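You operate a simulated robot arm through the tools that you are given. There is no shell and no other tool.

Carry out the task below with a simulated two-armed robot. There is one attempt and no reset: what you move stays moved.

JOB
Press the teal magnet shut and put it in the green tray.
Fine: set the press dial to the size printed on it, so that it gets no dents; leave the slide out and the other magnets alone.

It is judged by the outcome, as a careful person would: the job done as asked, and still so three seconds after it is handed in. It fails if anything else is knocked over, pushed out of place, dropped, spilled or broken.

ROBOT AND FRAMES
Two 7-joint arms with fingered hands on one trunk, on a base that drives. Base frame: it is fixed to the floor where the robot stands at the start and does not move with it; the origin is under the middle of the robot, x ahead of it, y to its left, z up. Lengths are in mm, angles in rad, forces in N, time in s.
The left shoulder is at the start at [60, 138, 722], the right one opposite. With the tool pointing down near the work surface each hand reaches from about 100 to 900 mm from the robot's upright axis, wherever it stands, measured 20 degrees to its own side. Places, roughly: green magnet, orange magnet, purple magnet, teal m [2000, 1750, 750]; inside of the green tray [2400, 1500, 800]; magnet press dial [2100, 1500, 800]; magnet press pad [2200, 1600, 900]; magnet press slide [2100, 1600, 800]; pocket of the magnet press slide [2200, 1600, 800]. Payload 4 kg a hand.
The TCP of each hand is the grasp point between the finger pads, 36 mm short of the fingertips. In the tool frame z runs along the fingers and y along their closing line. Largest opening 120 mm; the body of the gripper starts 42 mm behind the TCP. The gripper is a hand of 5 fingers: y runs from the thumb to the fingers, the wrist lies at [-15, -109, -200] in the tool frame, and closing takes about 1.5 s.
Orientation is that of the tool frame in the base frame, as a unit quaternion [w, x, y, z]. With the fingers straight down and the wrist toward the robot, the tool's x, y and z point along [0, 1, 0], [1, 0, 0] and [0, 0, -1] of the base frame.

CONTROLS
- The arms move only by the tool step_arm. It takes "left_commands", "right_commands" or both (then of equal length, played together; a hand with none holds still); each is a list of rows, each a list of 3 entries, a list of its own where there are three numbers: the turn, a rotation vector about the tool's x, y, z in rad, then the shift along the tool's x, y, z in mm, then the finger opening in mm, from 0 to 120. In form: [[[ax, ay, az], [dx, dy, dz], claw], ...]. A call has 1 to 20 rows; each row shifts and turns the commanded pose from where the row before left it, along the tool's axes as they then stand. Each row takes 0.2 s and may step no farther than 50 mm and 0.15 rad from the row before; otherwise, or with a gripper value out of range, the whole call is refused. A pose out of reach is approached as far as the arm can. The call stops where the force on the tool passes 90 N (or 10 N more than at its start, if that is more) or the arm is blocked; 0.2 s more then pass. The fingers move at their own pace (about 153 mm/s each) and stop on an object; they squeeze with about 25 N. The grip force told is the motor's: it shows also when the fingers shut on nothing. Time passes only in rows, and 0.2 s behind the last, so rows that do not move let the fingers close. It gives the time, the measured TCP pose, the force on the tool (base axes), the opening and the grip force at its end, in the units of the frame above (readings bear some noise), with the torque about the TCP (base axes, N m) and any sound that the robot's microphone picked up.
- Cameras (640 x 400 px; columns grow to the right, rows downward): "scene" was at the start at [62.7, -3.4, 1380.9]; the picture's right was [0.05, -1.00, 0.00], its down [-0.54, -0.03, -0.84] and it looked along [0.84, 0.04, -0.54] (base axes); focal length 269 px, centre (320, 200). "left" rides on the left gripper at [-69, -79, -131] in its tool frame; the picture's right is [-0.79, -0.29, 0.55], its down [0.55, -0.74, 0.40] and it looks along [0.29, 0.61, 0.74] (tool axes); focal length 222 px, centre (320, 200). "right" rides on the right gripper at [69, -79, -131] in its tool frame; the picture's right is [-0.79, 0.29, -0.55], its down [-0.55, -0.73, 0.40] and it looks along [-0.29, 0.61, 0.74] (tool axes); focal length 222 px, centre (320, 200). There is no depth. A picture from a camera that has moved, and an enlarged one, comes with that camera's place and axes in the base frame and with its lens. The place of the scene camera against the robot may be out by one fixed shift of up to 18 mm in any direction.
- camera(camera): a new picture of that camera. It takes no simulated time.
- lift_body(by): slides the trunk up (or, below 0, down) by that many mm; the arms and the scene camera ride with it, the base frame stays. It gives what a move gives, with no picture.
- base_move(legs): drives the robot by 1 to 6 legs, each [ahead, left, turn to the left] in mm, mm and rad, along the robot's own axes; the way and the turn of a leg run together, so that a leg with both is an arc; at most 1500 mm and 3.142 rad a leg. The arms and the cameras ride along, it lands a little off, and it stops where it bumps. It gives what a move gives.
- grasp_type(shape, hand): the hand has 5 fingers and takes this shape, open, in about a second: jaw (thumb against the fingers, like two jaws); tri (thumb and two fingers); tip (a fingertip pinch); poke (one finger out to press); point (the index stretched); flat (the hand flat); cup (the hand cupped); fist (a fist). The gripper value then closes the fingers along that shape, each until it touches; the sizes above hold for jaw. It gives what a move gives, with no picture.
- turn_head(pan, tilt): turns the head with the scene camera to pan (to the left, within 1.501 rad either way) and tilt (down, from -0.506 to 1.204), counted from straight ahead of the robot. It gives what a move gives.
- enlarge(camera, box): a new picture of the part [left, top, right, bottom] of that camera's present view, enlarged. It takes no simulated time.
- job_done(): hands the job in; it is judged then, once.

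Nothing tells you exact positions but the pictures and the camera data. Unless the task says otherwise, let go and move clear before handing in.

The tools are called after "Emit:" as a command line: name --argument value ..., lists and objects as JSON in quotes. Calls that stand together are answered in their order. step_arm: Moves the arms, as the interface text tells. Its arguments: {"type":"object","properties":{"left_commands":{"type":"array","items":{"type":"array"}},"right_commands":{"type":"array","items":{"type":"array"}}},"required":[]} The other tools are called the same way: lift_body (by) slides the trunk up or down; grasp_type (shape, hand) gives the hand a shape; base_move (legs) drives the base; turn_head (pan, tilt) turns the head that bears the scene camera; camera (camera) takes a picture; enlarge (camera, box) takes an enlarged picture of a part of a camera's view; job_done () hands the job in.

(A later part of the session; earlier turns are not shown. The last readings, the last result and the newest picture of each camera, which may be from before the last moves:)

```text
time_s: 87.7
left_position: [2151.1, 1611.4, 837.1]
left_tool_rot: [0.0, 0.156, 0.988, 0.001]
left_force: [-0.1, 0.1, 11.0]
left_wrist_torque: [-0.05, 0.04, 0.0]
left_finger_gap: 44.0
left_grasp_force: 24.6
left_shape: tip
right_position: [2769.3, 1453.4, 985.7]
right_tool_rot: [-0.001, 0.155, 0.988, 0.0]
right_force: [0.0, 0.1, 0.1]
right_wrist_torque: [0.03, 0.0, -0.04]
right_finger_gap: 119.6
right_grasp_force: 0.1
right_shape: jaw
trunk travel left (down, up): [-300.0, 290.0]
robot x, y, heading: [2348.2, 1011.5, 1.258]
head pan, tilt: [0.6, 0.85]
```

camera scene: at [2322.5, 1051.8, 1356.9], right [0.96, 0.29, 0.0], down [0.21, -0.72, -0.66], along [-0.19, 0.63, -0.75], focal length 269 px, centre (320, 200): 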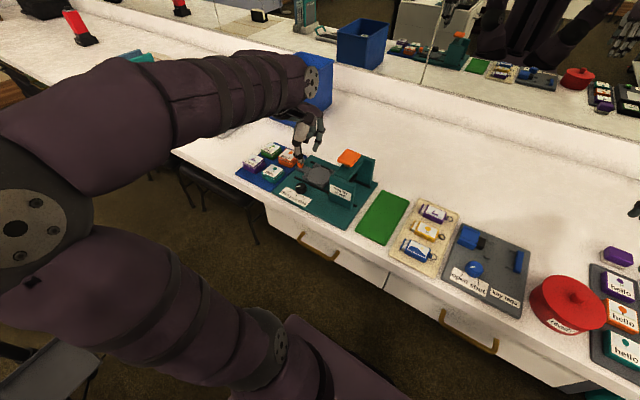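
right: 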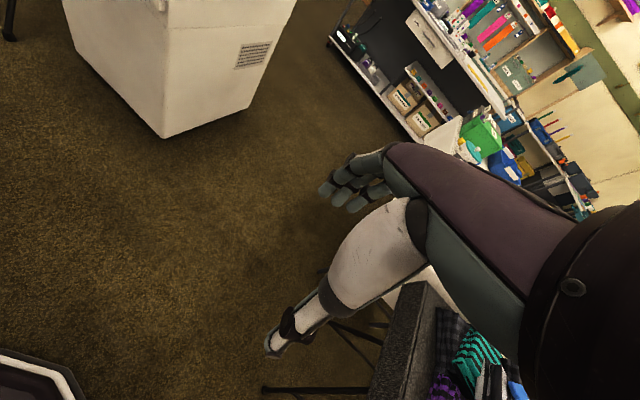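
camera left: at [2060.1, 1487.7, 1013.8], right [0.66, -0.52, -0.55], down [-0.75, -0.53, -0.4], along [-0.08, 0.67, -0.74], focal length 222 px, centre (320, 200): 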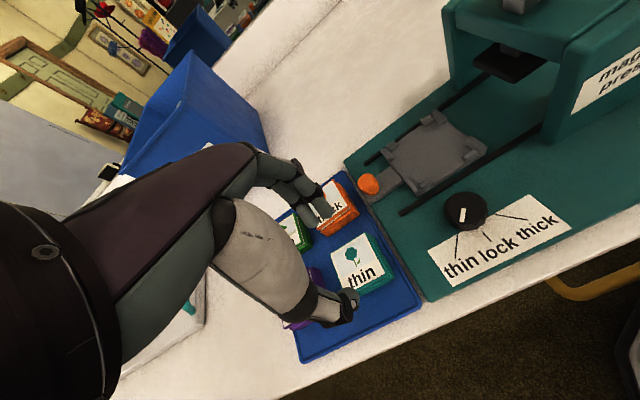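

Seated flat with 11 N. Open slowly and lift straight up.

Emit:
step_arm --left_commands '[[[0, 0, 0], [0, 0, -0.5], 46], [[0, 0, 0], [0, 0, 0], 50], [[0, 0, 0], [0, 0, 0], 54], [[0, 0, 0], [0, 0, 0], 54], [[0, 0, 0], [0, 0, 0], 54]]'

Emit:
step_arm --left_commands '[[[0, 0, 0], [0, 0, -8], 54], [[0, 0, 0], [0, 0, -20], 54], [[0, 0, 0], [0, 0, -30], 54], [[0, 0, 0], [0, 0, -40], 54], [[0, 0, 0], [0, 0, 0], 54]]'

Emit:
enlarge --camera "scene" --box '[270, 125, 370, 205]'

Emit:
camera --camera "left"

```text
time_s: 88.9
left_position: [2152.1, 1610.7, 835.0]
left_tool_rot: [0.001, 0.154, 0.988, -0.001]
left_force: [0.6, -1.1, 1.8]
left_wrist_torque: [0.04, -0.04, 0.03]
left_finger_gap: 52.7
left_grasp_force: 0.0
left_shape: tip
right_position: [2768.6, 1455.3, 984.3]
right_tool_rot: [-0.001, 0.155, 0.988, 0.001]
right_force: [0.1, 0.8, -0.2]
right_wrist_torque: [0.0, 0.01, -0.02]
right_finger_gap: 119.8
right_grasp_force: 0.0
right_shape: jaw
trunk travel left (down, up): [-300.0, 290.0]
robot x, y, heading: [2347.7, 1012.0, 1.258]
head pan, tilt: [0.6, 0.85]
```

```text
time_s: 90.1
left_position: [2151.6, 1612.7, 933.6]
left_tool_rot: [-0.001, 0.155, 0.988, 0.0]
left_force: [0.2, -0.2, 0.8]
left_wrist_torque: [0.03, -0.02, 0.0]
left_finger_gap: 53.7
left_grasp_force: 0.0
left_shape: tip
right_position: [2769.2, 1453.4, 984.8]
right_tool_rot: [-0.001, 0.155, 0.988, 0.001]
right_force: [-0.5, 0.0, 0.5]
right_wrist_torque: [-0.02, 0.02, 0.0]
right_finger_gap: 119.6
right_grasp_force: 0.0
right_shape: jaw
trunk travel left (down, up): [-300.0, 290.0]
robot x, y, heading: [2354.0, 1014.8, 1.263]
head pan, tilt: [0.6, 0.85]
```

```text
5.00 times, centred on (320, 165) of scene
camera zoom: at [2322.6, 1051.8, 1356.9], right [0.96, 0.28, 0.0], down [0.21, -0.72, -0.66], along [-0.19, 0.63, -0.75], focal length 1347 px, centre (320, 375)
```

zoom: 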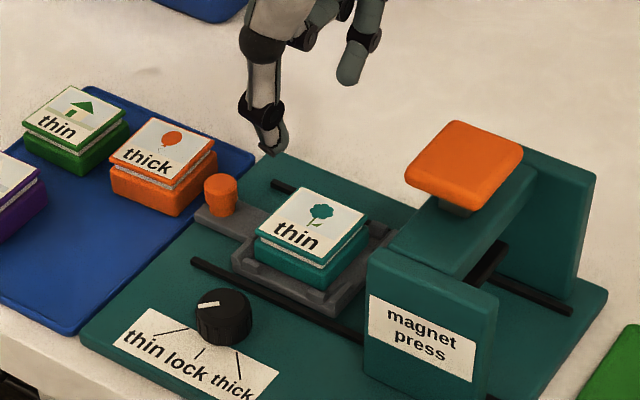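

```text
taken
camera left: at [2192.7, 1516.7, 1065.5], right [0.66, -0.52, -0.55], down [-0.75, -0.53, -0.4], along [-0.08, 0.67, -0.74], focal length 222 px, centre (320, 200)
```

left: 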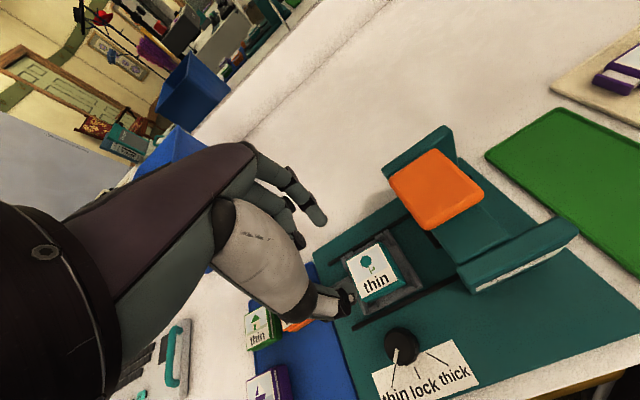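

The magnet sits flat in the pocket and the dial is still on thin. Next I'll grip the slide's orange knob; move above it, yaw aligned with the rails (about −15.4°), and look.

Emit:
step_arm --left_commands '[[[0, 0, 0], [21, -3, 0], 50], [[0, 0, 0], [21, -3, 0], 50], [[0, 0, 0], [21.7, -3.7, 0], 50], [[0, 0, -0.043], [0, 0, 0], 50], [[0, 0, 0], [0, 0, 20], 50], [[0, 0, 0], [0, 0, 0], 50]]'

Emit:
enlarge --camera "left" --box '[260, 140, 460, 310]'

Emit:
enlarge --camera "scene" --box '[260, 110, 360, 200]'

```text
time_s: 91.5
left_position: [2088.0, 1620.8, 914.9]
left_tool_rot: [0.001, 0.134, 0.991, 0.0]
left_force: [0.2, -0.6, 0.9]
left_wrist_torque: [0.01, 0.0, 0.03]
left_finger_gap: 50.3
left_grasp_force: 0.0
left_shape: tip
right_position: [2769.1, 1454.3, 986.5]
right_tool_rot: [0.0, 0.155, 0.988, 0.0]
right_force: [0.3, 0.1, 0.3]
right_wrist_torque: [0.01, 0.01, 0.03]
right_finger_gap: 119.7
right_grasp_force: 0.0
right_shape: jaw
trunk travel left (down, up): [-300.0, 290.0]
robot x, y, heading: [2351.8, 1012.4, 1.257]
head pan, tilt: [0.6, 0.85]
```

```text
2.35 times, centred on (360, 225) of left
camera zoom: at [2133.8, 1526.7, 1046.5], right [0.68, -0.49, -0.55], down [-0.73, -0.56, -0.4], along [-0.11, 0.67, -0.74], focal length 523 px, centre (226, 141)
```

zoom: 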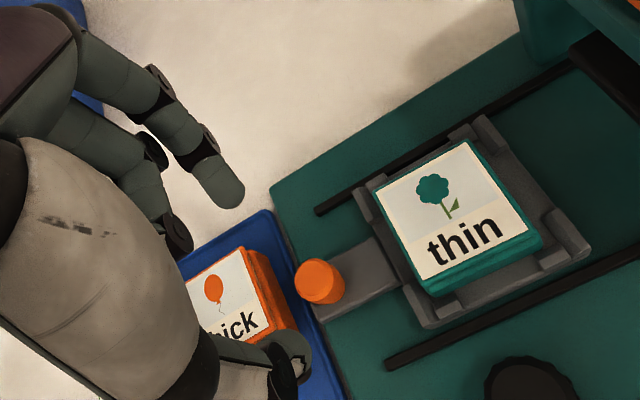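

```text
4.44 times, centred on (310, 155) of scene
camera zoom: at [2322.5, 1052.0, 1356.9], right [0.96, 0.29, 0.0], down [0.21, -0.72, -0.66], along [-0.19, 0.63, -0.75], focal length 1198 px, centre (364, 400)
```

zoom: 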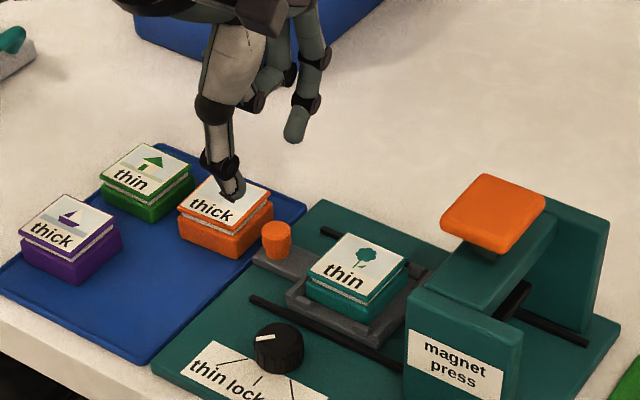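

The knob centre is at tool (0.5, 5.5), top z ≈ 830. Shift, descend so the tips straddle it, and close.

Emit:
step_arm --left_commands '[[[0, 0, 0], [0.5, 5.5, 20], 50], [[0, 0, 0], [0, 0, 20], 50], [[0, 0, 0], [0, 0, 12], 50], [[0, 0, 0], [0, 0, 10], 50], [[0, 0, 0], [0, 0, 0], 50]]'

Emit:
enlarge --camera "left" --box '[260, 140, 420, 300]'

Emit:
enlarge --camera "scene" --box '[270, 125, 340, 185]'

```text
time_s: 92.7
left_position: [2088.0, 1627.4, 852.9]
left_tool_rot: [0.0, 0.134, 0.991, 0.0]
left_force: [0.7, 0.1, 0.3]
left_wrist_torque: [0.0, 0.0, 0.01]
left_finger_gap: 50.3
left_grasp_force: 0.0
left_shape: tip
right_position: [2768.9, 1454.5, 984.5]
right_tool_rot: [0.001, 0.154, 0.988, -0.001]
right_force: [-0.2, 0.6, -0.4]
right_wrist_torque: [0.01, 0.02, 0.03]
right_finger_gap: 120.0
right_grasp_force: 0.1
right_shape: jaw
trunk travel left (down, up): [-300.0, 290.0]
robot x, y, heading: [2348.8, 1014.9, 1.262]
head pan, tilt: [0.6, 0.85]
```

```text
2.50 times, centred on (340, 220) of left
camera zoom: at [2134.5, 1532.8, 984.0], right [0.68, -0.49, -0.55], down [-0.73, -0.56, -0.4], along [-0.11, 0.67, -0.74], focal length 555 px, centre (270, 150)
```

zoom: 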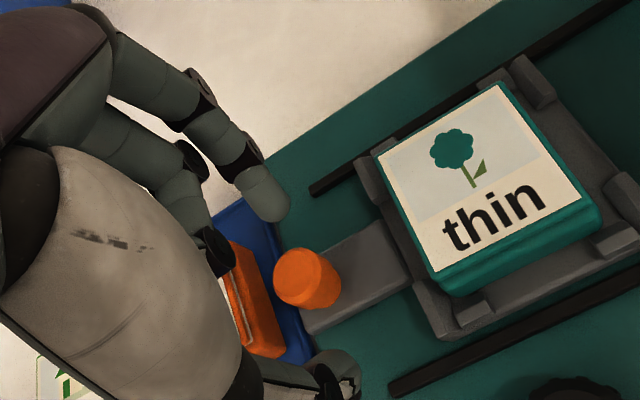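

```text
6.67 times, centred on (305, 155) of scene
camera zoom: at [2322.5, 1051.9, 1356.9], right [0.96, 0.28, 0.0], down [0.21, -0.72, -0.66], along [-0.19, 0.63, -0.75], focal length 1796 px, centre (420, 500)
```

zoom: 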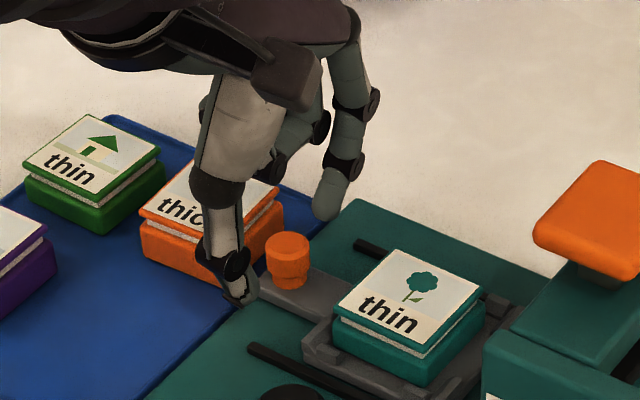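

Knob is centred between the tips. Down 4 mm more and close.

Emit:
step_arm --left_commands '[[[0, 0, 0], [1, 0, 4], 50], [[0, 0, 0], [0, 0, 0], 40], [[0, 0, 0], [0, 0, 0], 30], [[0, 0, 0], [0, 0, 0], 20], [[0, 0, 0], [0, 0, 0], 8], [[0, 0, 0], [0, 0, 0], 8], [[0, 0, 0], [0, 0, 0], 8]]'

Emit:
enlarge --camera "scene" --box '[270, 125, 340, 185]'

Emit:
enlarge --camera "left" --box '[260, 140, 420, 300]'

```text
time_s: 94.3
left_position: [2086.8, 1627.7, 848.7]
left_tool_rot: [0.0, 0.135, 0.991, 0.0]
left_force: [1.7, 2.9, 5.2]
left_wrist_torque: [0.12, -0.07, -0.04]
left_finger_gap: 11.7
left_grasp_force: 25.0
left_shape: tip
right_position: [2769.2, 1454.1, 985.7]
right_tool_rot: [-0.001, 0.155, 0.988, 0.001]
right_force: [-0.6, 0.6, 0.2]
right_wrist_torque: [-0.03, -0.02, -0.01]
right_finger_gap: 119.4
right_grasp_force: 0.1
right_shape: jaw
trunk travel left (down, up): [-300.0, 290.0]
robot x, y, heading: [2351.8, 1012.7, 1.257]
head pan, tilt: [0.6, 0.85]
```

```text
6.67 times, centred on (305, 155) of scene
camera zoom: at [2322.9, 1051.9, 1357.0], right [0.96, 0.28, 0.0], down [0.21, -0.72, -0.66], along [-0.19, 0.63, -0.75], focal length 1796 px, centre (420, 500)
```

zoom: 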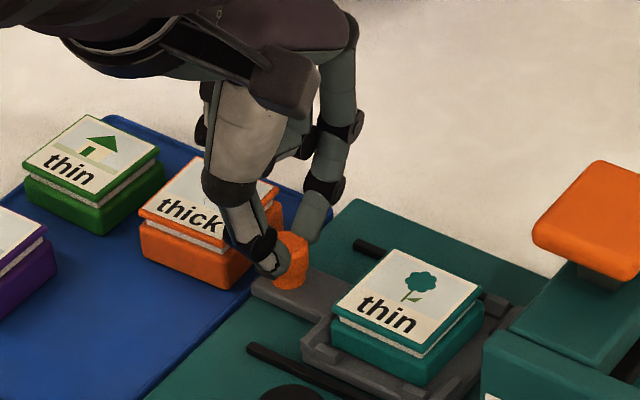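

```text
2.50 times, centred on (340, 220) of left
camera zoom: at [2133.8, 1533.0, 980.8], right [0.68, -0.49, -0.55], down [-0.73, -0.56, -0.4], along [-0.11, 0.67, -0.74], focal length 555 px, centre (270, 150)
```

zoom: 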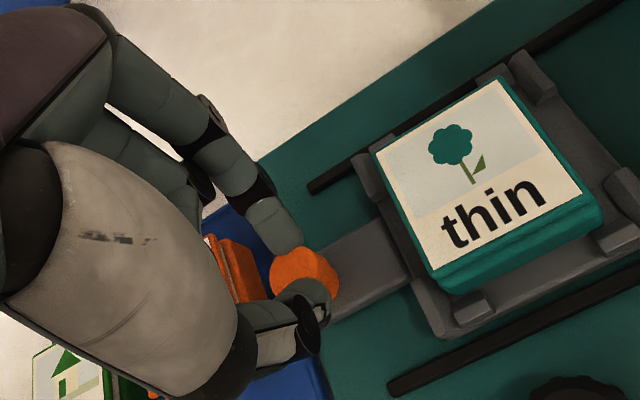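

Knob is gripped. Pushing the slide in toward the press: first 10 mm.

Emit:
step_arm --left_commands '[[[0, 0, 0], [-5, 0, 0], 8], [[0, 0, 0], [-5, 0, 0], 8], [[0, 0, 0], [0, 0, 0], 8]]'

Emit:
enlarge --camera "scene" --box '[270, 125, 370, 200]'

```text
time_s: 95.1
left_position: [2099.2, 1624.0, 848.8]
left_tool_rot: [0.0, 0.134, 0.991, 0.0]
left_force: [-0.3, 3.0, 5.2]
left_wrist_torque: [0.06, 0.0, -0.03]
left_finger_gap: 11.8
left_grasp_force: 24.6
left_shape: tip
right_position: [2771.2, 1454.7, 985.5]
right_tool_rot: [-0.001, 0.155, 0.988, 0.001]
right_force: [-0.4, 0.0, -0.3]
right_wrist_torque: [-0.01, -0.02, 0.05]
right_finger_gap: 119.7
right_grasp_force: 0.1
right_shape: jaw
trunk travel left (down, up): [-300.0, 290.0]
robot x, y, heading: [2351.6, 1011.4, 1.262]
head pan, tilt: [0.6, 0.85]
```

```text
5.33 times, centred on (320, 162) of scene
camera zoom: at [2322.8, 1051.8, 1357.0], right [0.96, 0.28, 0.0], down [0.21, -0.72, -0.66], along [-0.19, 0.63, -0.75], focal length 1437 px, centre (320, 400)
```

zoom: 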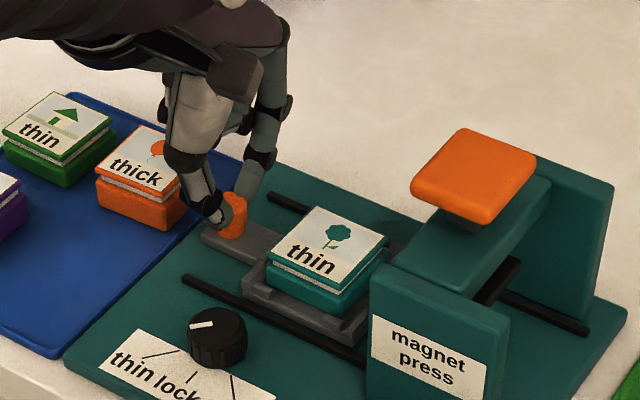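

The slide follows smoothly. Continue 36 mm.

Emit:
step_arm --left_commands '[[[0, 0, 0], [-6, 0, 0], 8], [[0, 0, 0], [-6, 0, 0], 8], [[0, 0, 0], [-6, 0, 0], 8], [[0, 0, 0], [-6, 0, 0], 8], [[0, 0, 0], [-6, 0, 0], 8], [[0, 0, 0], [-6, 0, 0], 8], [[0, 0, 0], [0, 0, 0], 8]]'

Emit:
enlarge --camera "scene" --box '[270, 125, 370, 200]'

Emit:
camera --camera "left"

```text
time_s: 96.7
left_position: [2134.0, 1613.5, 849.2]
left_tool_rot: [0.0, 0.135, 0.991, 0.0]
left_force: [0.4, 4.7, 6.3]
left_wrist_torque: [0.07, -0.01, 0.0]
left_finger_gap: 11.7
left_grasp_force: 24.8
left_shape: tip
right_position: [2769.2, 1453.3, 985.8]
right_tool_rot: [-0.001, 0.155, 0.988, 0.0]
right_force: [0.2, -0.6, -0.5]
right_wrist_torque: [0.03, 0.02, 0.02]
right_finger_gap: 119.7
right_grasp_force: 0.1
right_shape: jaw
trunk travel left (down, up): [-300.0, 290.0]
robot x, y, heading: [2349.8, 1012.4, 1.269]
head pan, tilt: [0.6, 0.85]
```

```text
5.33 times, centred on (320, 162) of scene
camera zoom: at [2322.9, 1051.7, 1356.9], right [0.96, 0.28, 0.0], down [0.21, -0.72, -0.66], along [-0.19, 0.63, -0.75], focal length 1437 px, centre (320, 400)
```

zoom: 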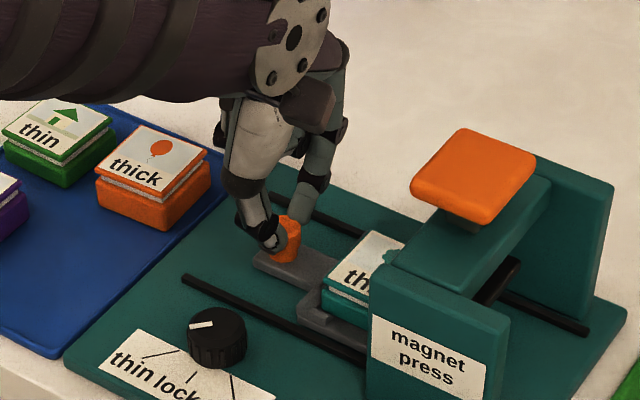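

```text
taken
camera left: at [2179.2, 1519.6, 981.1], right [0.68, -0.49, -0.55], down [-0.73, -0.56, -0.4], along [-0.11, 0.67, -0.74], focal length 222 px, centre (320, 200)
```

left: 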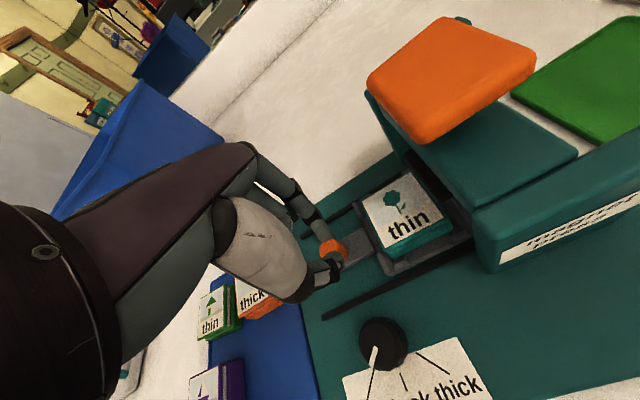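

Sliding smoothly under the bridge (46 mm so far). Continue 24 mm, then smaller steps to feel the end stop.

Emit:
step_arm --left_commands '[[[0, 0, 0], [-6, 0, 0], 8], [[0, 0, 0], [-6, 0, 0], 8], [[0, 0, 0], [-6, 0, 0], 8], [[0, 0, 0], [-6, 0, 0], 8], [[0, 0, 0], [0, 0, 0], 8]]'

Emit:
step_arm --left_commands '[[[0, 0, 0], [-4, 0, 0], 8], [[0, 0, 0], [-4, 0, 0], 8], [[0, 0, 0], [0, 0, 0], 8]]'

Emit:
enlarge --camera "scene" --box '[270, 125, 370, 200]'

Emit:
camera --camera "left"

```text
time_s: 97.9
left_position: [2156.4, 1607.3, 850.6]
left_tool_rot: [0.0, 0.134, 0.991, 0.0]
left_force: [-1.0, -0.3, 9.5]
left_wrist_torque: [-0.04, 0.04, 0.0]
left_finger_gap: 11.5
left_grasp_force: 25.0
left_shape: tip
right_position: [2769.4, 1453.9, 985.7]
right_tool_rot: [-0.001, 0.155, 0.988, 0.001]
right_force: [0.5, -0.2, 0.0]
right_wrist_torque: [0.04, 0.0, 0.02]
right_finger_gap: 119.9
right_grasp_force: 0.1
right_shape: jaw
trunk travel left (down, up): [-300.0, 290.0]
robot x, y, heading: [2347.8, 1013.4, 1.261]
head pan, tilt: [0.6, 0.85]
```

```text
time_s: 98.7
left_position: [2163.9, 1607.0, 849.7]
left_tool_rot: [0.0, 0.135, 0.991, 0.0]
left_force: [0.0, -0.7, 9.5]
left_wrist_torque: [-0.05, 0.05, 0.02]
left_finger_gap: 11.7
left_grasp_force: 25.1
left_shape: tip
right_position: [2769.6, 1454.5, 986.2]
right_tool_rot: [-0.001, 0.154, 0.988, 0.0]
right_force: [-0.8, -0.9, -0.7]
right_wrist_torque: [-0.01, 0.02, -0.03]
right_finger_gap: 119.6
right_grasp_force: 0.1
right_shape: jaw
trunk travel left (down, up): [-300.0, 290.0]
robot x, y, heading: [2351.1, 1013.1, 1.256]
head pan, tilt: [0.6, 0.85]
```

```text
5.33 times, centred on (320, 162) of scene
camera zoom: at [2322.8, 1051.1, 1357.0], right [0.96, 0.28, 0.0], down [0.21, -0.72, -0.66], along [-0.19, 0.63, -0.75], focal length 1437 px, centre (320, 400)
```

zoom: 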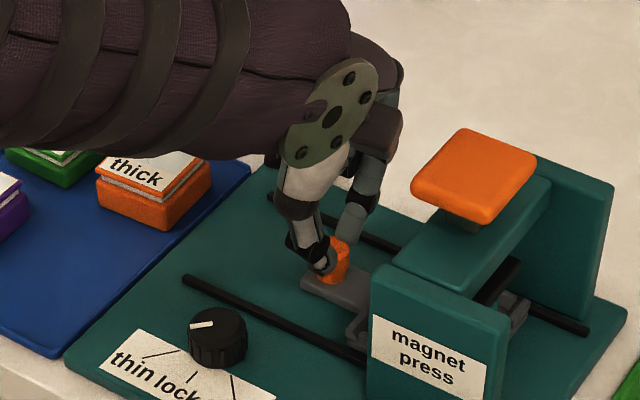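

```text
taken
camera left: at [2209.4, 1511.4, 981.2], right [0.68, -0.49, -0.55], down [-0.73, -0.56, -0.4], along [-0.11, 0.67, -0.74], focal length 222 px, centre (320, 200)
```

left: 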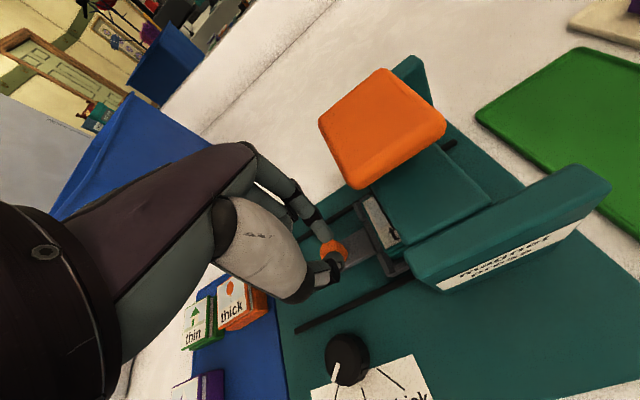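

About 80 mm in and still moving freely. Continue in 4 mm steps watching for the stop.

Emit:
step_arm --left_commands '[[[0, 0, 0], [-4, 0, 0], 8], [[0, 0, 0], [-4, 0, 0], 8], [[0, 0, 0], [0, 0, 0], 8]]'

Emit:
step_arm --left_commands '[[[0, 0, 0], [-3, 0, 0], 8], [[0, 0, 0], [0, 0, 0], 8]]'

Emit:
enlarge --camera "left" --box '[300, 100, 520, 300]'

Emit:
enlarge --camera "scene" --box '[290, 125, 390, 200]'

```text
time_s: 99.5
left_position: [2172.4, 1604.3, 849.3]
left_tool_rot: [0.0, 0.134, 0.991, 0.0]
left_force: [0.3, -3.0, 15.1]
left_wrist_torque: [-0.17, 0.03, 0.01]
left_finger_gap: 12.1
left_grasp_force: 24.6
left_shape: tip
right_position: [2769.8, 1454.6, 986.1]
right_tool_rot: [-0.001, 0.155, 0.988, 0.0]
right_force: [0.5, 0.3, -0.2]
right_wrist_torque: [0.0, 0.03, 0.0]
right_finger_gap: 119.7
right_grasp_force: 0.0
right_shape: jaw
trunk travel left (down, up): [-300.0, 290.0]
robot x, y, heading: [2349.3, 1012.4, 1.263]
head pan, tilt: [0.6, 0.85]
```

```text
time_s: 100.1
left_position: [2173.7, 1603.7, 848.5]
left_tool_rot: [0.001, 0.134, 0.991, 0.001]
left_force: [-0.9, -2.7, 15.4]
left_wrist_torque: [-0.18, 0.04, -0.02]
left_finger_gap: 11.7
left_grasp_force: 24.9
left_shape: tip
right_position: [2770.2, 1454.4, 985.6]
right_tool_rot: [-0.001, 0.154, 0.988, 0.001]
right_force: [-0.2, 0.1, 0.0]
right_wrist_torque: [-0.02, 0.01, -0.01]
right_finger_gap: 119.9
right_grasp_force: 0.0
right_shape: jaw
trunk travel left (down, up): [-300.0, 290.0]
robot x, y, heading: [2348.3, 1010.7, 1.26]
head pan, tilt: [0.6, 0.85]
```

```text
2.00 times, centred on (410, 200) of left
camera zoom: at [2220.4, 1508.4, 980.7], right [0.68, -0.49, -0.55], down [-0.73, -0.56, -0.4], along [-0.11, 0.67, -0.74], focal length 444 px, centre (140, 200)
```

zoom: 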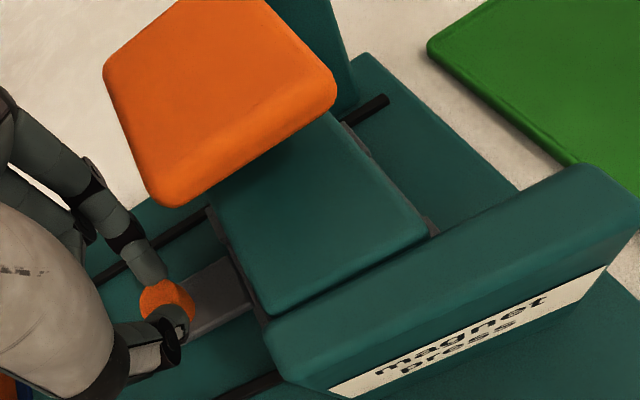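

```text
5.33 times, centred on (340, 162) of scene
camera zoom: at [2322.8, 1050.5, 1357.0], right [0.96, 0.29, 0.0], down [0.21, -0.72, -0.66], along [-0.19, 0.63, -0.75], focal length 1437 px, centre (213, 400)
```

zoom: 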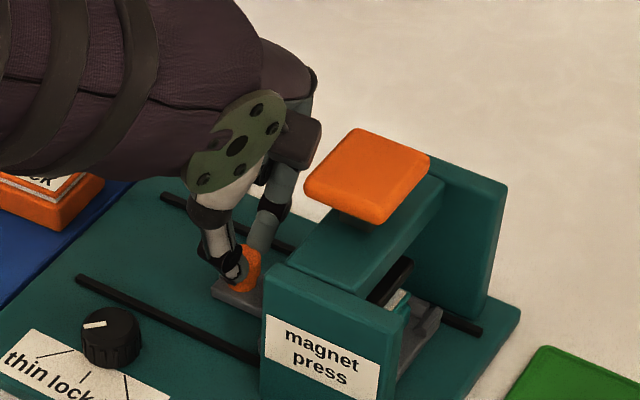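

The slide is now ~90 mm in and about centred under the bridge. I relieve the vertical load by 1 mm and push a little more to feel for the stop.

Emit:
step_arm --left_commands '[[[0, 0, 0], [-2, 0, -1], 8], [[0, 0, 0], [0, 0, 0], 8], [[0, 0, 0], [0, 0, 0], 8]]'

Emit:
step_arm --left_commands '[[[0, 0, 0], [-2, 0, 0], 8], [[0, 0, 0], [0, 0, 0], 8], [[0, 0, 0], [0, 0, 0], 8]]'

```text
time_s: 100.9
left_position: [2176.4, 1602.1, 849.4]
left_tool_rot: [-0.001, 0.135, 0.991, 0.0]
left_force: [-5.2, -3.4, 13.9]
left_wrist_torque: [-0.15, 0.16, 0.04]
left_finger_gap: 11.6
left_grasp_force: 25.3
left_shape: tip
right_position: [2769.4, 1453.8, 986.1]
right_tool_rot: [-0.002, 0.154, 0.988, 0.001]
right_force: [0.3, -0.1, -0.5]
right_wrist_torque: [0.0, 0.02, 0.03]
right_finger_gap: 120.0
right_grasp_force: 0.1
right_shape: jaw
trunk travel left (down, up): [-300.0, 290.0]
robot x, y, heading: [2350.1, 1014.6, 1.258]
head pan, tilt: [0.6, 0.85]
```

```text
time_s: 101.7
left_position: [2176.0, 1601.7, 850.0]
left_tool_rot: [0.0, 0.134, 0.991, 0.0]
left_force: [-10.2, -0.2, 11.7]
left_wrist_torque: [-0.08, 0.37, 0.09]
left_finger_gap: 11.3
left_grasp_force: 25.0
left_shape: tip
right_position: [2768.7, 1454.4, 986.4]
right_tool_rot: [0.0, 0.155, 0.988, 0.0]
right_force: [0.7, -0.3, 0.5]
right_wrist_torque: [-0.03, 0.02, 0.03]
right_finger_gap: 119.8
right_grasp_force: 0.1
right_shape: jaw
trunk travel left (down, up): [-300.0, 290.0]
robot x, y, heading: [2352.7, 1011.2, 1.258]
head pan, tilt: [0.6, 0.85]
```

The end stop is felt (10 N) at ~92 mm travel. Release the knob and lift clear.

Emit:
step_arm --left_commands '[[[0, 0, 0], [0, 0, 0], 20], [[0, 0, 0], [0, 0, 0], 35], [[0, 0, 0], [0, 0, 0], 42], [[0, 0, 0], [0, 0, 0], 42], [[0, 0, 0], [0, 0, -15], 42], [[0, 0, 0], [0, 0, -30], 42], [[0, 0, 0], [0, 0, -40], 42], [[0, 0, 0], [0, 0, -40], 42], [[0, 0, 0], [0, 0, -20], 42], [[0, 0, 0], [0, 0, 0], 42]]'

Emit:
enlarge --camera "scene" --box '[270, 110, 390, 205]'

Emit:
camera --camera "left"

```text
time_s: 103.9
left_position: [2177.0, 1603.6, 996.7]
left_tool_rot: [0.001, 0.136, 0.991, 0.0]
left_force: [0.6, 0.0, -0.3]
left_wrist_torque: [0.0, 0.0, -0.01]
left_finger_gap: 41.7
left_grasp_force: 0.1
left_shape: tip
right_position: [2767.5, 1455.2, 985.1]
right_tool_rot: [0.0, 0.155, 0.988, 0.001]
right_force: [0.2, -0.1, 0.3]
right_wrist_torque: [0.01, 0.0, 0.0]
right_finger_gap: 119.7
right_grasp_force: 0.1
right_shape: jaw
trunk travel left (down, up): [-300.0, 290.0]
robot x, y, heading: [2351.9, 1016.1, 1.26]
head pan, tilt: [0.6, 0.85]
```

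```text
4.21 times, centred on (330, 158) of scene
camera zoom: at [2322.5, 1051.9, 1356.9], right [0.96, 0.28, 0.0], down [0.21, -0.72, -0.66], along [-0.19, 0.63, -0.75], focal length 1134 px, centre (278, 379)
```

zoom: 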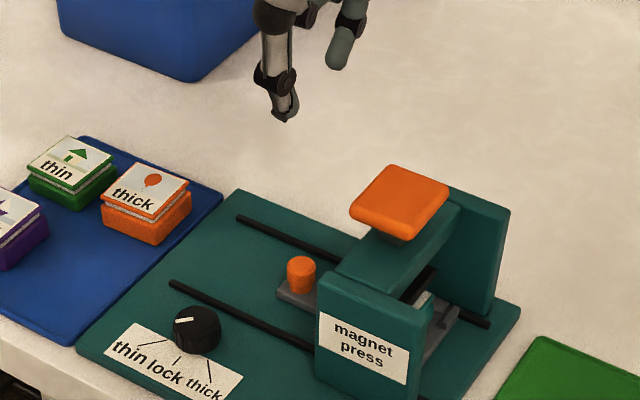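

```text
taken
camera left: at [2224.1, 1508.8, 1128.8], right [0.68, -0.49, -0.55], down [-0.73, -0.56, -0.4], along [-0.11, 0.67, -0.74], focal length 222 px, centre (320, 200)
```

left: 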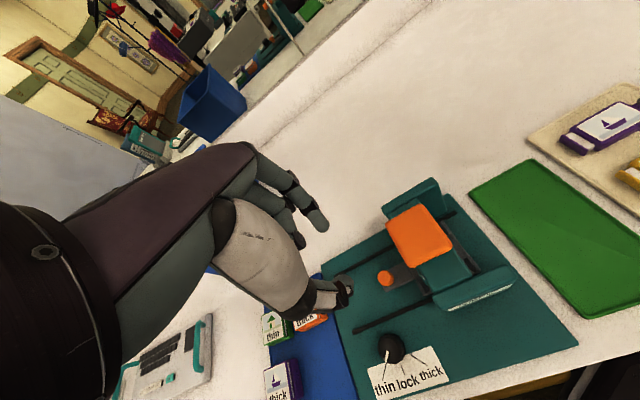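

Slide is in, dial still on thin, other magnets untouched. I'll switch the hand to a fist up here and measure the pad.

Emit:
grasp_type --hand "left" --shape "fist"

Emit:
camera --camera "left"

Emit:
enlarge --camera "left" --box '[340, 160, 540, 320]'

Emit:
enlarge --camera "scene" --box '[260, 60, 390, 200]'

```text
time_s: 104.8
left_position: [2177.7, 1603.6, 996.4]
left_tool_rot: [-0.001, 0.135, 0.991, 0.0]
left_force: [0.0, 0.2, -0.6]
left_wrist_torque: [0.0, 0.02, 0.01]
left_finger_gap: 0.4
left_grasp_force: 0.0
left_shape: fist
right_position: [2770.1, 1454.1, 985.3]
right_tool_rot: [-0.001, 0.155, 0.988, 0.001]
right_force: [0.0, 0.0, 0.0]
right_wrist_torque: [0.02, 0.02, 0.0]
right_finger_gap: 119.7
right_grasp_force: 0.1
right_shape: jaw
trunk travel left (down, up): [-300.0, 290.0]
robot x, y, heading: [2347.5, 1014.0, 1.263]
head pan, tilt: [0.6, 0.85]
```

```text
taken
camera left: at [2224.1, 1509.0, 1128.4], right [0.68, -0.49, -0.55], down [-0.73, -0.56, -0.4], along [-0.11, 0.67, -0.74], focal length 222 px, centre (320, 200)
```

left: 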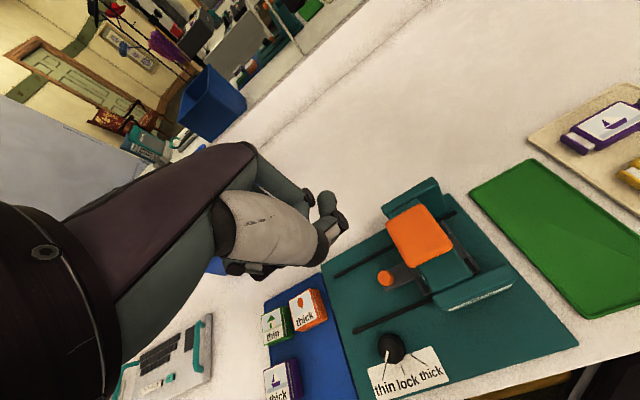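

```text
2.50 times, centred on (440, 240) of left
camera zoom: at [2224.1, 1509.0, 1128.4], right [0.68, -0.49, -0.55], down [-0.73, -0.56, -0.4], along [-0.11, 0.67, -0.74], focal length 555 px, centre (20, 100)
```

zoom: 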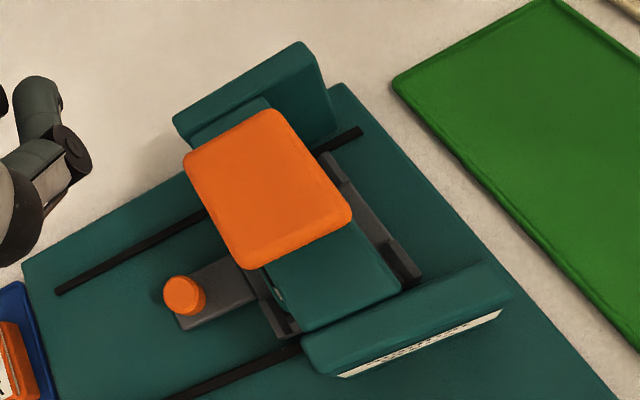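

```text
2.86 times, centred on (325, 130) of scene
camera zoom: at [2322.6, 1051.9, 1356.9], right [0.96, 0.28, 0.0], down [0.21, -0.72, -0.66], along [-0.19, 0.63, -0.75], focal length 770 px, centre (306, 400)
```

zoom: 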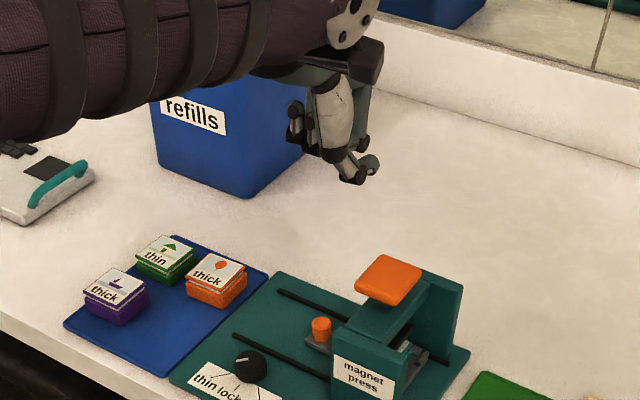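

The fist has no clear lowest point; "poke" gives a well-defined fingertip for pressing. Let me see it.

Emit:
grasp_type --hand "left" --shape "poke"

Emit:
camera --camera "left"

Emit:
enlarge --camera "scene" --box '[260, 60, 390, 200]'

```text
time_s: 105.7
left_position: [2178.7, 1604.0, 996.3]
left_tool_rot: [0.0, 0.134, 0.991, -0.001]
left_force: [-0.1, -0.2, 0.1]
left_wrist_torque: [0.0, -0.02, 0.0]
left_finger_gap: 0.0
left_grasp_force: 0.0
left_shape: poke
right_position: [2769.9, 1454.3, 986.6]
right_tool_rot: [-0.001, 0.154, 0.988, 0.0]
right_force: [0.4, 0.6, 0.1]
right_wrist_torque: [-0.02, 0.01, 0.02]
right_finger_gap: 119.6
right_grasp_force: 0.1
right_shape: jaw
trunk travel left (down, up): [-300.0, 290.0]
robot x, y, heading: [2351.6, 1015.6, 1.258]
head pan, tilt: [0.6, 0.85]
```

```text
taken
camera left: at [2224.1, 1508.9, 1128.4], right [0.68, -0.49, -0.55], down [-0.73, -0.56, -0.4], along [-0.11, 0.67, -0.74], focal length 222 px, centre (320, 200)
```

left: 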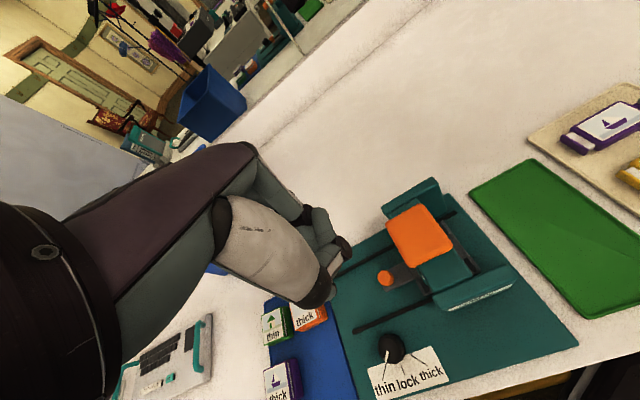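

```text
2.86 times, centred on (325, 130) of scene
camera zoom: at [2322.6, 1051.9, 1356.9], right [0.96, 0.28, 0.0], down [0.21, -0.72, -0.66], along [-0.19, 0.63, -0.75], focal length 770 px, centre (306, 400)
```

zoom: 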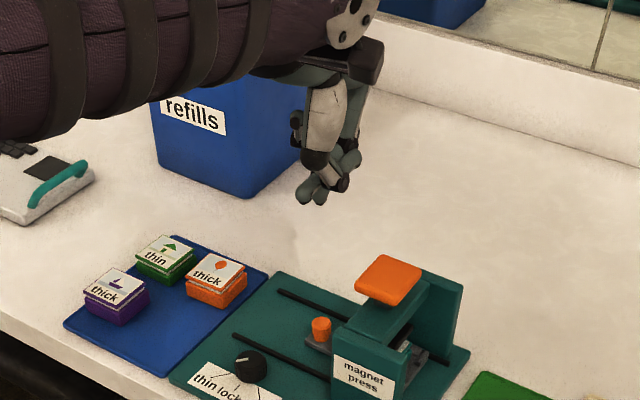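

Emit:
enlarge --camera "left" --box '[260, 180, 400, 320]'

Emit:
enlarge --camera "scene" --box '[300, 80, 350, 135]'

```text
2.86 times, centred on (330, 250) of left
camera zoom: at [2224.1, 1508.9, 1128.4], right [0.68, -0.49, -0.55], down [-0.73, -0.56, -0.4], along [-0.11, 0.67, -0.74], focal length 635 px, centre (291, 57)
```

zoom: 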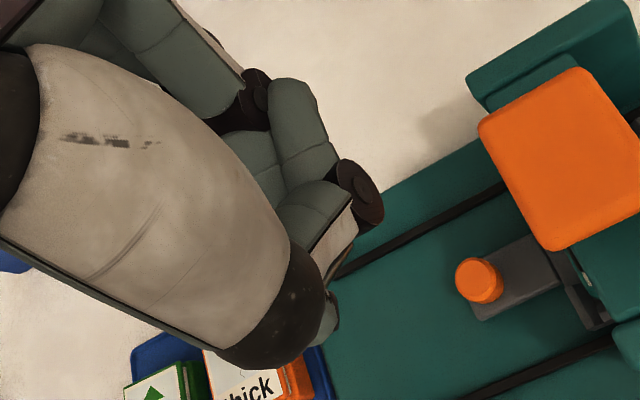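

```text
7.27 times, centred on (325, 108) of scene
camera zoom: at [2322.6, 1051.9, 1356.9], right [0.96, 0.28, 0.0], down [0.21, -0.72, -0.66], along [-0.19, 0.63, -0.75], focal length 1960 px, centre (284, 873)
```

zoom: 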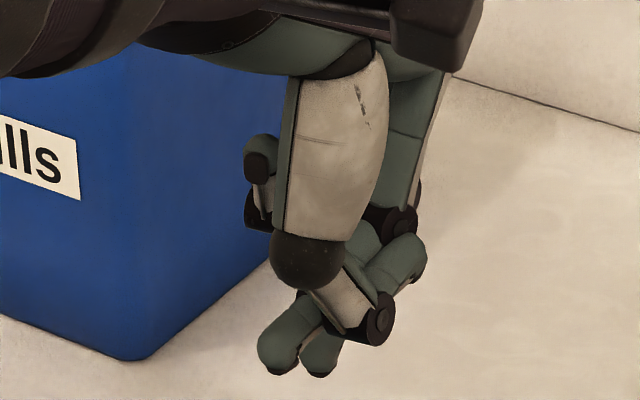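

The poke shape has its tips behind the thumb; the fist is sturdier for pressing. I'll go back to the fist and locate its lowest parts from both cameras.

Emit:
grasp_type --hand "left" --shape "fist"

Emit:
enlarge --camera "left" --box '[220, 160, 360, 300]'

Emit:
enlarge --camera "scene" --box '[300, 80, 350, 135]'

```text
time_s: 106.6
left_position: [2178.6, 1602.8, 996.3]
left_tool_rot: [0.0, 0.134, 0.991, 0.0]
left_force: [0.3, 0.8, -0.1]
left_wrist_torque: [-0.01, 0.0, 0.0]
left_finger_gap: 0.0
left_grasp_force: 0.0
left_shape: fist
right_position: [2769.0, 1454.6, 984.7]
right_tool_rot: [0.0, 0.155, 0.988, 0.0]
right_force: [-0.4, 0.5, 1.2]
right_wrist_torque: [0.01, 0.01, 0.02]
right_finger_gap: 119.5
right_grasp_force: 0.2
right_shape: jaw
trunk travel left (down, up): [-300.0, 290.0]
robot x, y, heading: [2350.4, 1014.2, 1.262]
head pan, tilt: [0.6, 0.85]
```

```text
2.86 times, centred on (290, 230) of left
camera zoom: at [2224.1, 1509.0, 1128.4], right [0.68, -0.49, -0.55], down [-0.73, -0.56, -0.4], along [-0.11, 0.67, -0.74], focal length 635 px, centre (406, 114)
```

zoom: 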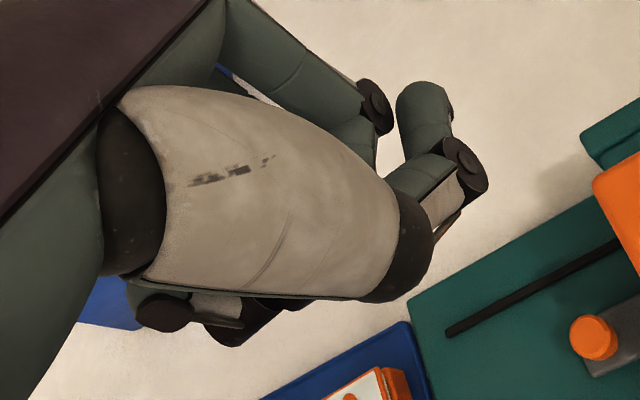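

```text
7.27 times, centred on (325, 108) of scene
camera zoom: at [2322.6, 1051.9, 1356.9], right [0.96, 0.28, 0.0], down [0.21, -0.72, -0.66], along [-0.19, 0.63, -0.75], focal length 1960 px, centre (284, 873)
```

zoom: 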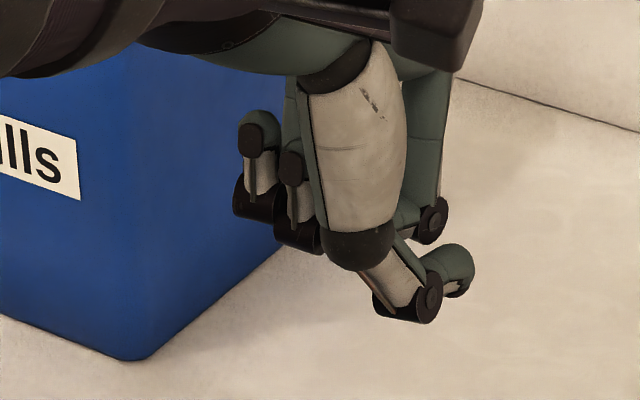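

The fist's lowest part is the thumb joint, not ideal. Let me see the "flat" shape, so I could press with the palm.

Emit:
grasp_type --hand "left" --shape "flat"

Emit:
camera --camera "left"

Emit:
enlarge --camera "scene" --box '[260, 40, 410, 180]'

```text
time_s: 107.5
left_position: [2177.3, 1602.6, 997.5]
left_tool_rot: [0.0, 0.134, 0.991, 0.0]
left_force: [0.6, -0.2, -0.1]
left_wrist_torque: [0.0, -0.01, -0.01]
left_finger_gap: 114.4
left_grasp_force: 0.1
left_shape: flat
right_position: [2769.2, 1454.6, 987.3]
right_tool_rot: [-0.001, 0.155, 0.988, 0.0]
right_force: [-0.5, 0.8, 0.8]
right_wrist_torque: [0.01, -0.01, -0.04]
right_finger_gap: 119.8
right_grasp_force: 0.0
right_shape: jaw
trunk travel left (down, up): [-300.0, 290.0]
robot x, y, heading: [2352.4, 1011.8, 1.26]
head pan, tilt: [0.6, 0.85]
```

```text
taken
camera left: at [2224.1, 1509.0, 1128.4], right [0.68, -0.49, -0.55], down [-0.73, -0.56, -0.4], along [-0.11, 0.67, -0.74], focal length 222 px, centre (320, 200)
```

left: 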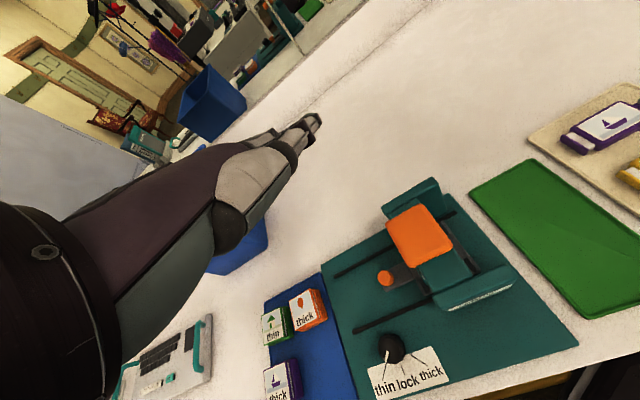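

```text
2.86 times, centred on (335, 110) of scene
camera zoom: at [2322.6, 1051.9, 1356.9], right [0.96, 0.28, 0.0], down [0.21, -0.72, -0.66], along [-0.19, 0.63, -0.75], focal length 770 px, centre (277, 457)
```

zoom: 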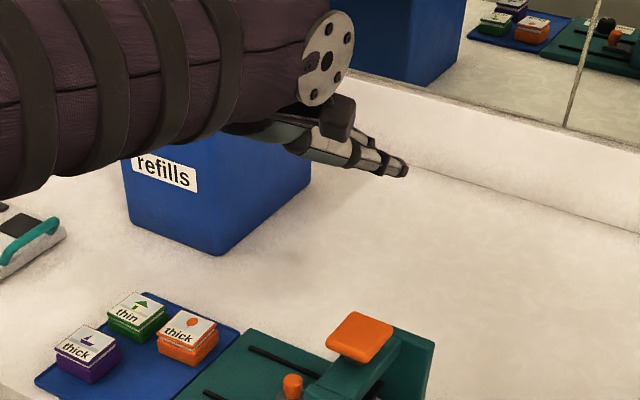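

Flat fingers would slope near the back plate. I'll instead use the known "tip" shape closed, pressing with the two fingertips together; let me set that and see where the tips end up.

Emit:
grasp_type --hand "left" --shape "tip"

Emit:
step_arm --left_commands '[[[0, 0, 0], [0, 0, 0], 60], [[0, 0, 0], [0, 0, 0], 20], [[0, 0, 0], [0, 0, 0], 0], [[0, 0, 0], [0, 0, 0], 0], [[0, 0, 0], [0, 0, 0], 0], [[0, 0, 0], [0, 0, 0], 0]]'

Emit:
enlarge --camera "left" --box '[250, 160, 450, 320]'

Emit:
enlarge --camera "scene" --box '[300, 80, 390, 180]'

```text
time_s: 108.4
left_position: [2179.3, 1604.2, 997.1]
left_tool_rot: [0.0, 0.134, 0.991, 0.0]
left_force: [0.8, -0.3, 0.5]
left_wrist_torque: [0.03, -0.02, 0.03]
left_finger_gap: 119.8
left_grasp_force: 0.0
left_shape: tip
right_position: [2768.1, 1454.8, 985.4]
right_tool_rot: [-0.001, 0.155, 0.988, 0.0]
right_force: [-0.5, 0.6, 0.5]
right_wrist_torque: [-0.03, -0.01, -0.01]
right_finger_gap: 119.6
right_grasp_force: 0.1
right_shape: jaw
trunk travel left (down, up): [-300.0, 290.0]
robot x, y, heading: [2347.2, 1014.0, 1.262]
head pan, tilt: [0.6, 0.85]
```

```text
time_s: 109.8
left_position: [2178.6, 1603.5, 995.8]
left_tool_rot: [-0.001, 0.135, 0.991, 0.0]
left_force: [0.2, -0.5, 0.2]
left_wrist_torque: [-0.01, -0.01, 0.02]
left_finger_gap: 0.0
left_grasp_force: 24.7
left_shape: tip
right_position: [2770.2, 1453.9, 986.5]
right_tool_rot: [-0.001, 0.154, 0.988, 0.0]
right_force: [-0.5, -0.6, -0.7]
right_wrist_torque: [-0.03, 0.01, -0.01]
right_finger_gap: 119.7
right_grasp_force: 0.0
right_shape: jaw
trunk travel left (down, up): [-300.0, 290.0]
robot x, y, heading: [2352.5, 1014.5, 1.258]
head pan, tilt: [0.6, 0.85]
```

```text
2.50 times, centred on (350, 240) of left
camera zoom: at [2224.1, 1508.9, 1128.4], right [0.68, -0.49, -0.55], down [-0.73, -0.56, -0.4], along [-0.11, 0.67, -0.74], focal length 555 px, centre (245, 100)
```

zoom: 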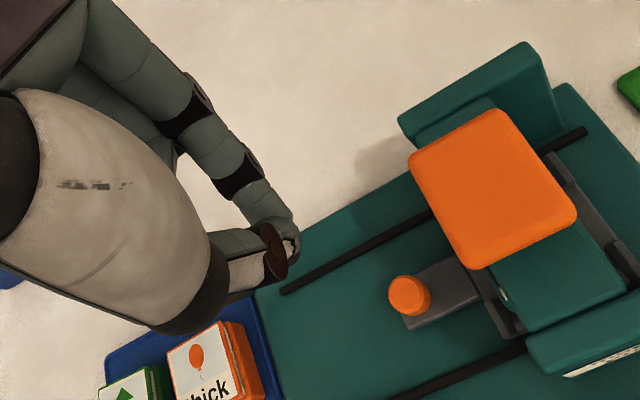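

```text
4.00 times, centred on (345, 130) of scene
camera zoom: at [2322.6, 1051.9, 1356.9], right [0.96, 0.28, 0.0], down [0.21, -0.72, -0.66], along [-0.19, 0.63, -0.75], focal length 1078 px, centre (220, 480)
```

zoom: 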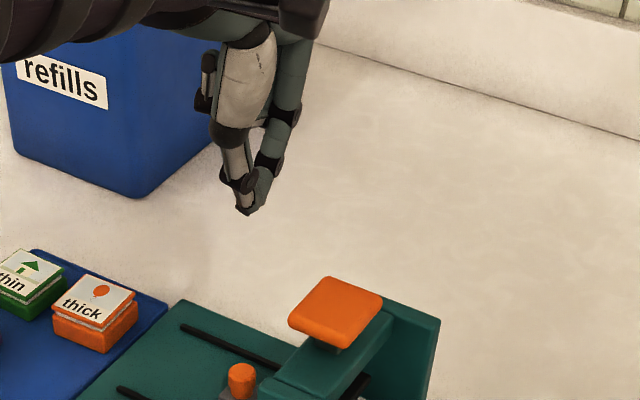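

Tips come together on the tool axis ~40 mm below the TCP. The pad centre is at about [2239, 1585, 908]; moving over it and starting down slowly.

Emit:
step_arm --left_commands '[[[0, 0, 0], [-21, -0.5, 0], 0], [[0, 0, 0], [-21, -0.5, 0], 0], [[0, 0, 0], [-21, -0.5, 0], 0], [[0, 0, 0], [0, 0, 15], 0], [[0, 0, 0], [0, 0, 15], 0], [[0, 0, 0], [0, 0, 0], 0]]'

Emit:
enlarge --camera "left" --box '[250, 160, 450, 320]'

Emit:
enlarge --camera "scene" --box '[300, 80, 390, 180]'

```text
time_s: 111.2
left_position: [2237.8, 1585.7, 965.4]
left_tool_rot: [0.0, 0.134, 0.991, 0.001]
left_force: [0.7, 0.8, 0.3]
left_wrist_torque: [-0.02, 0.01, 0.02]
left_finger_gap: 0.0
left_grasp_force: 25.2
left_shape: tip
right_position: [2769.2, 1455.8, 984.9]
right_tool_rot: [-0.001, 0.154, 0.988, 0.0]
right_force: [-0.1, -0.3, 1.1]
right_wrist_torque: [0.0, 0.01, 0.02]
right_finger_gap: 119.5
right_grasp_force: 0.1
right_shape: jaw
trunk travel left (down, up): [-300.0, 290.0]
robot x, y, heading: [2349.9, 1013.2, 1.26]
head pan, tilt: [0.6, 0.85]
```

```text
2.50 times, centred on (350, 240) of left
camera zoom: at [2282.7, 1490.4, 1096.6], right [0.68, -0.49, -0.55], down [-0.73, -0.56, -0.4], along [-0.11, 0.67, -0.74], focal length 555 px, centre (245, 100)
```

zoom: 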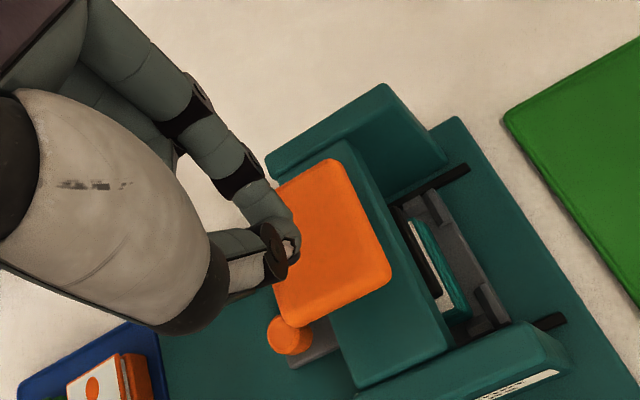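

```text
4.00 times, centred on (345, 130) of scene
camera zoom: at [2322.6, 1051.9, 1356.9], right [0.96, 0.28, 0.0], down [0.21, -0.72, -0.66], along [-0.19, 0.63, -0.75], focal length 1078 px, centre (220, 480)
```

zoom: 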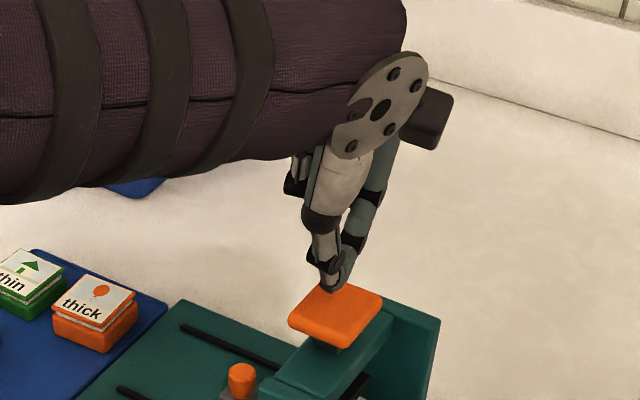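

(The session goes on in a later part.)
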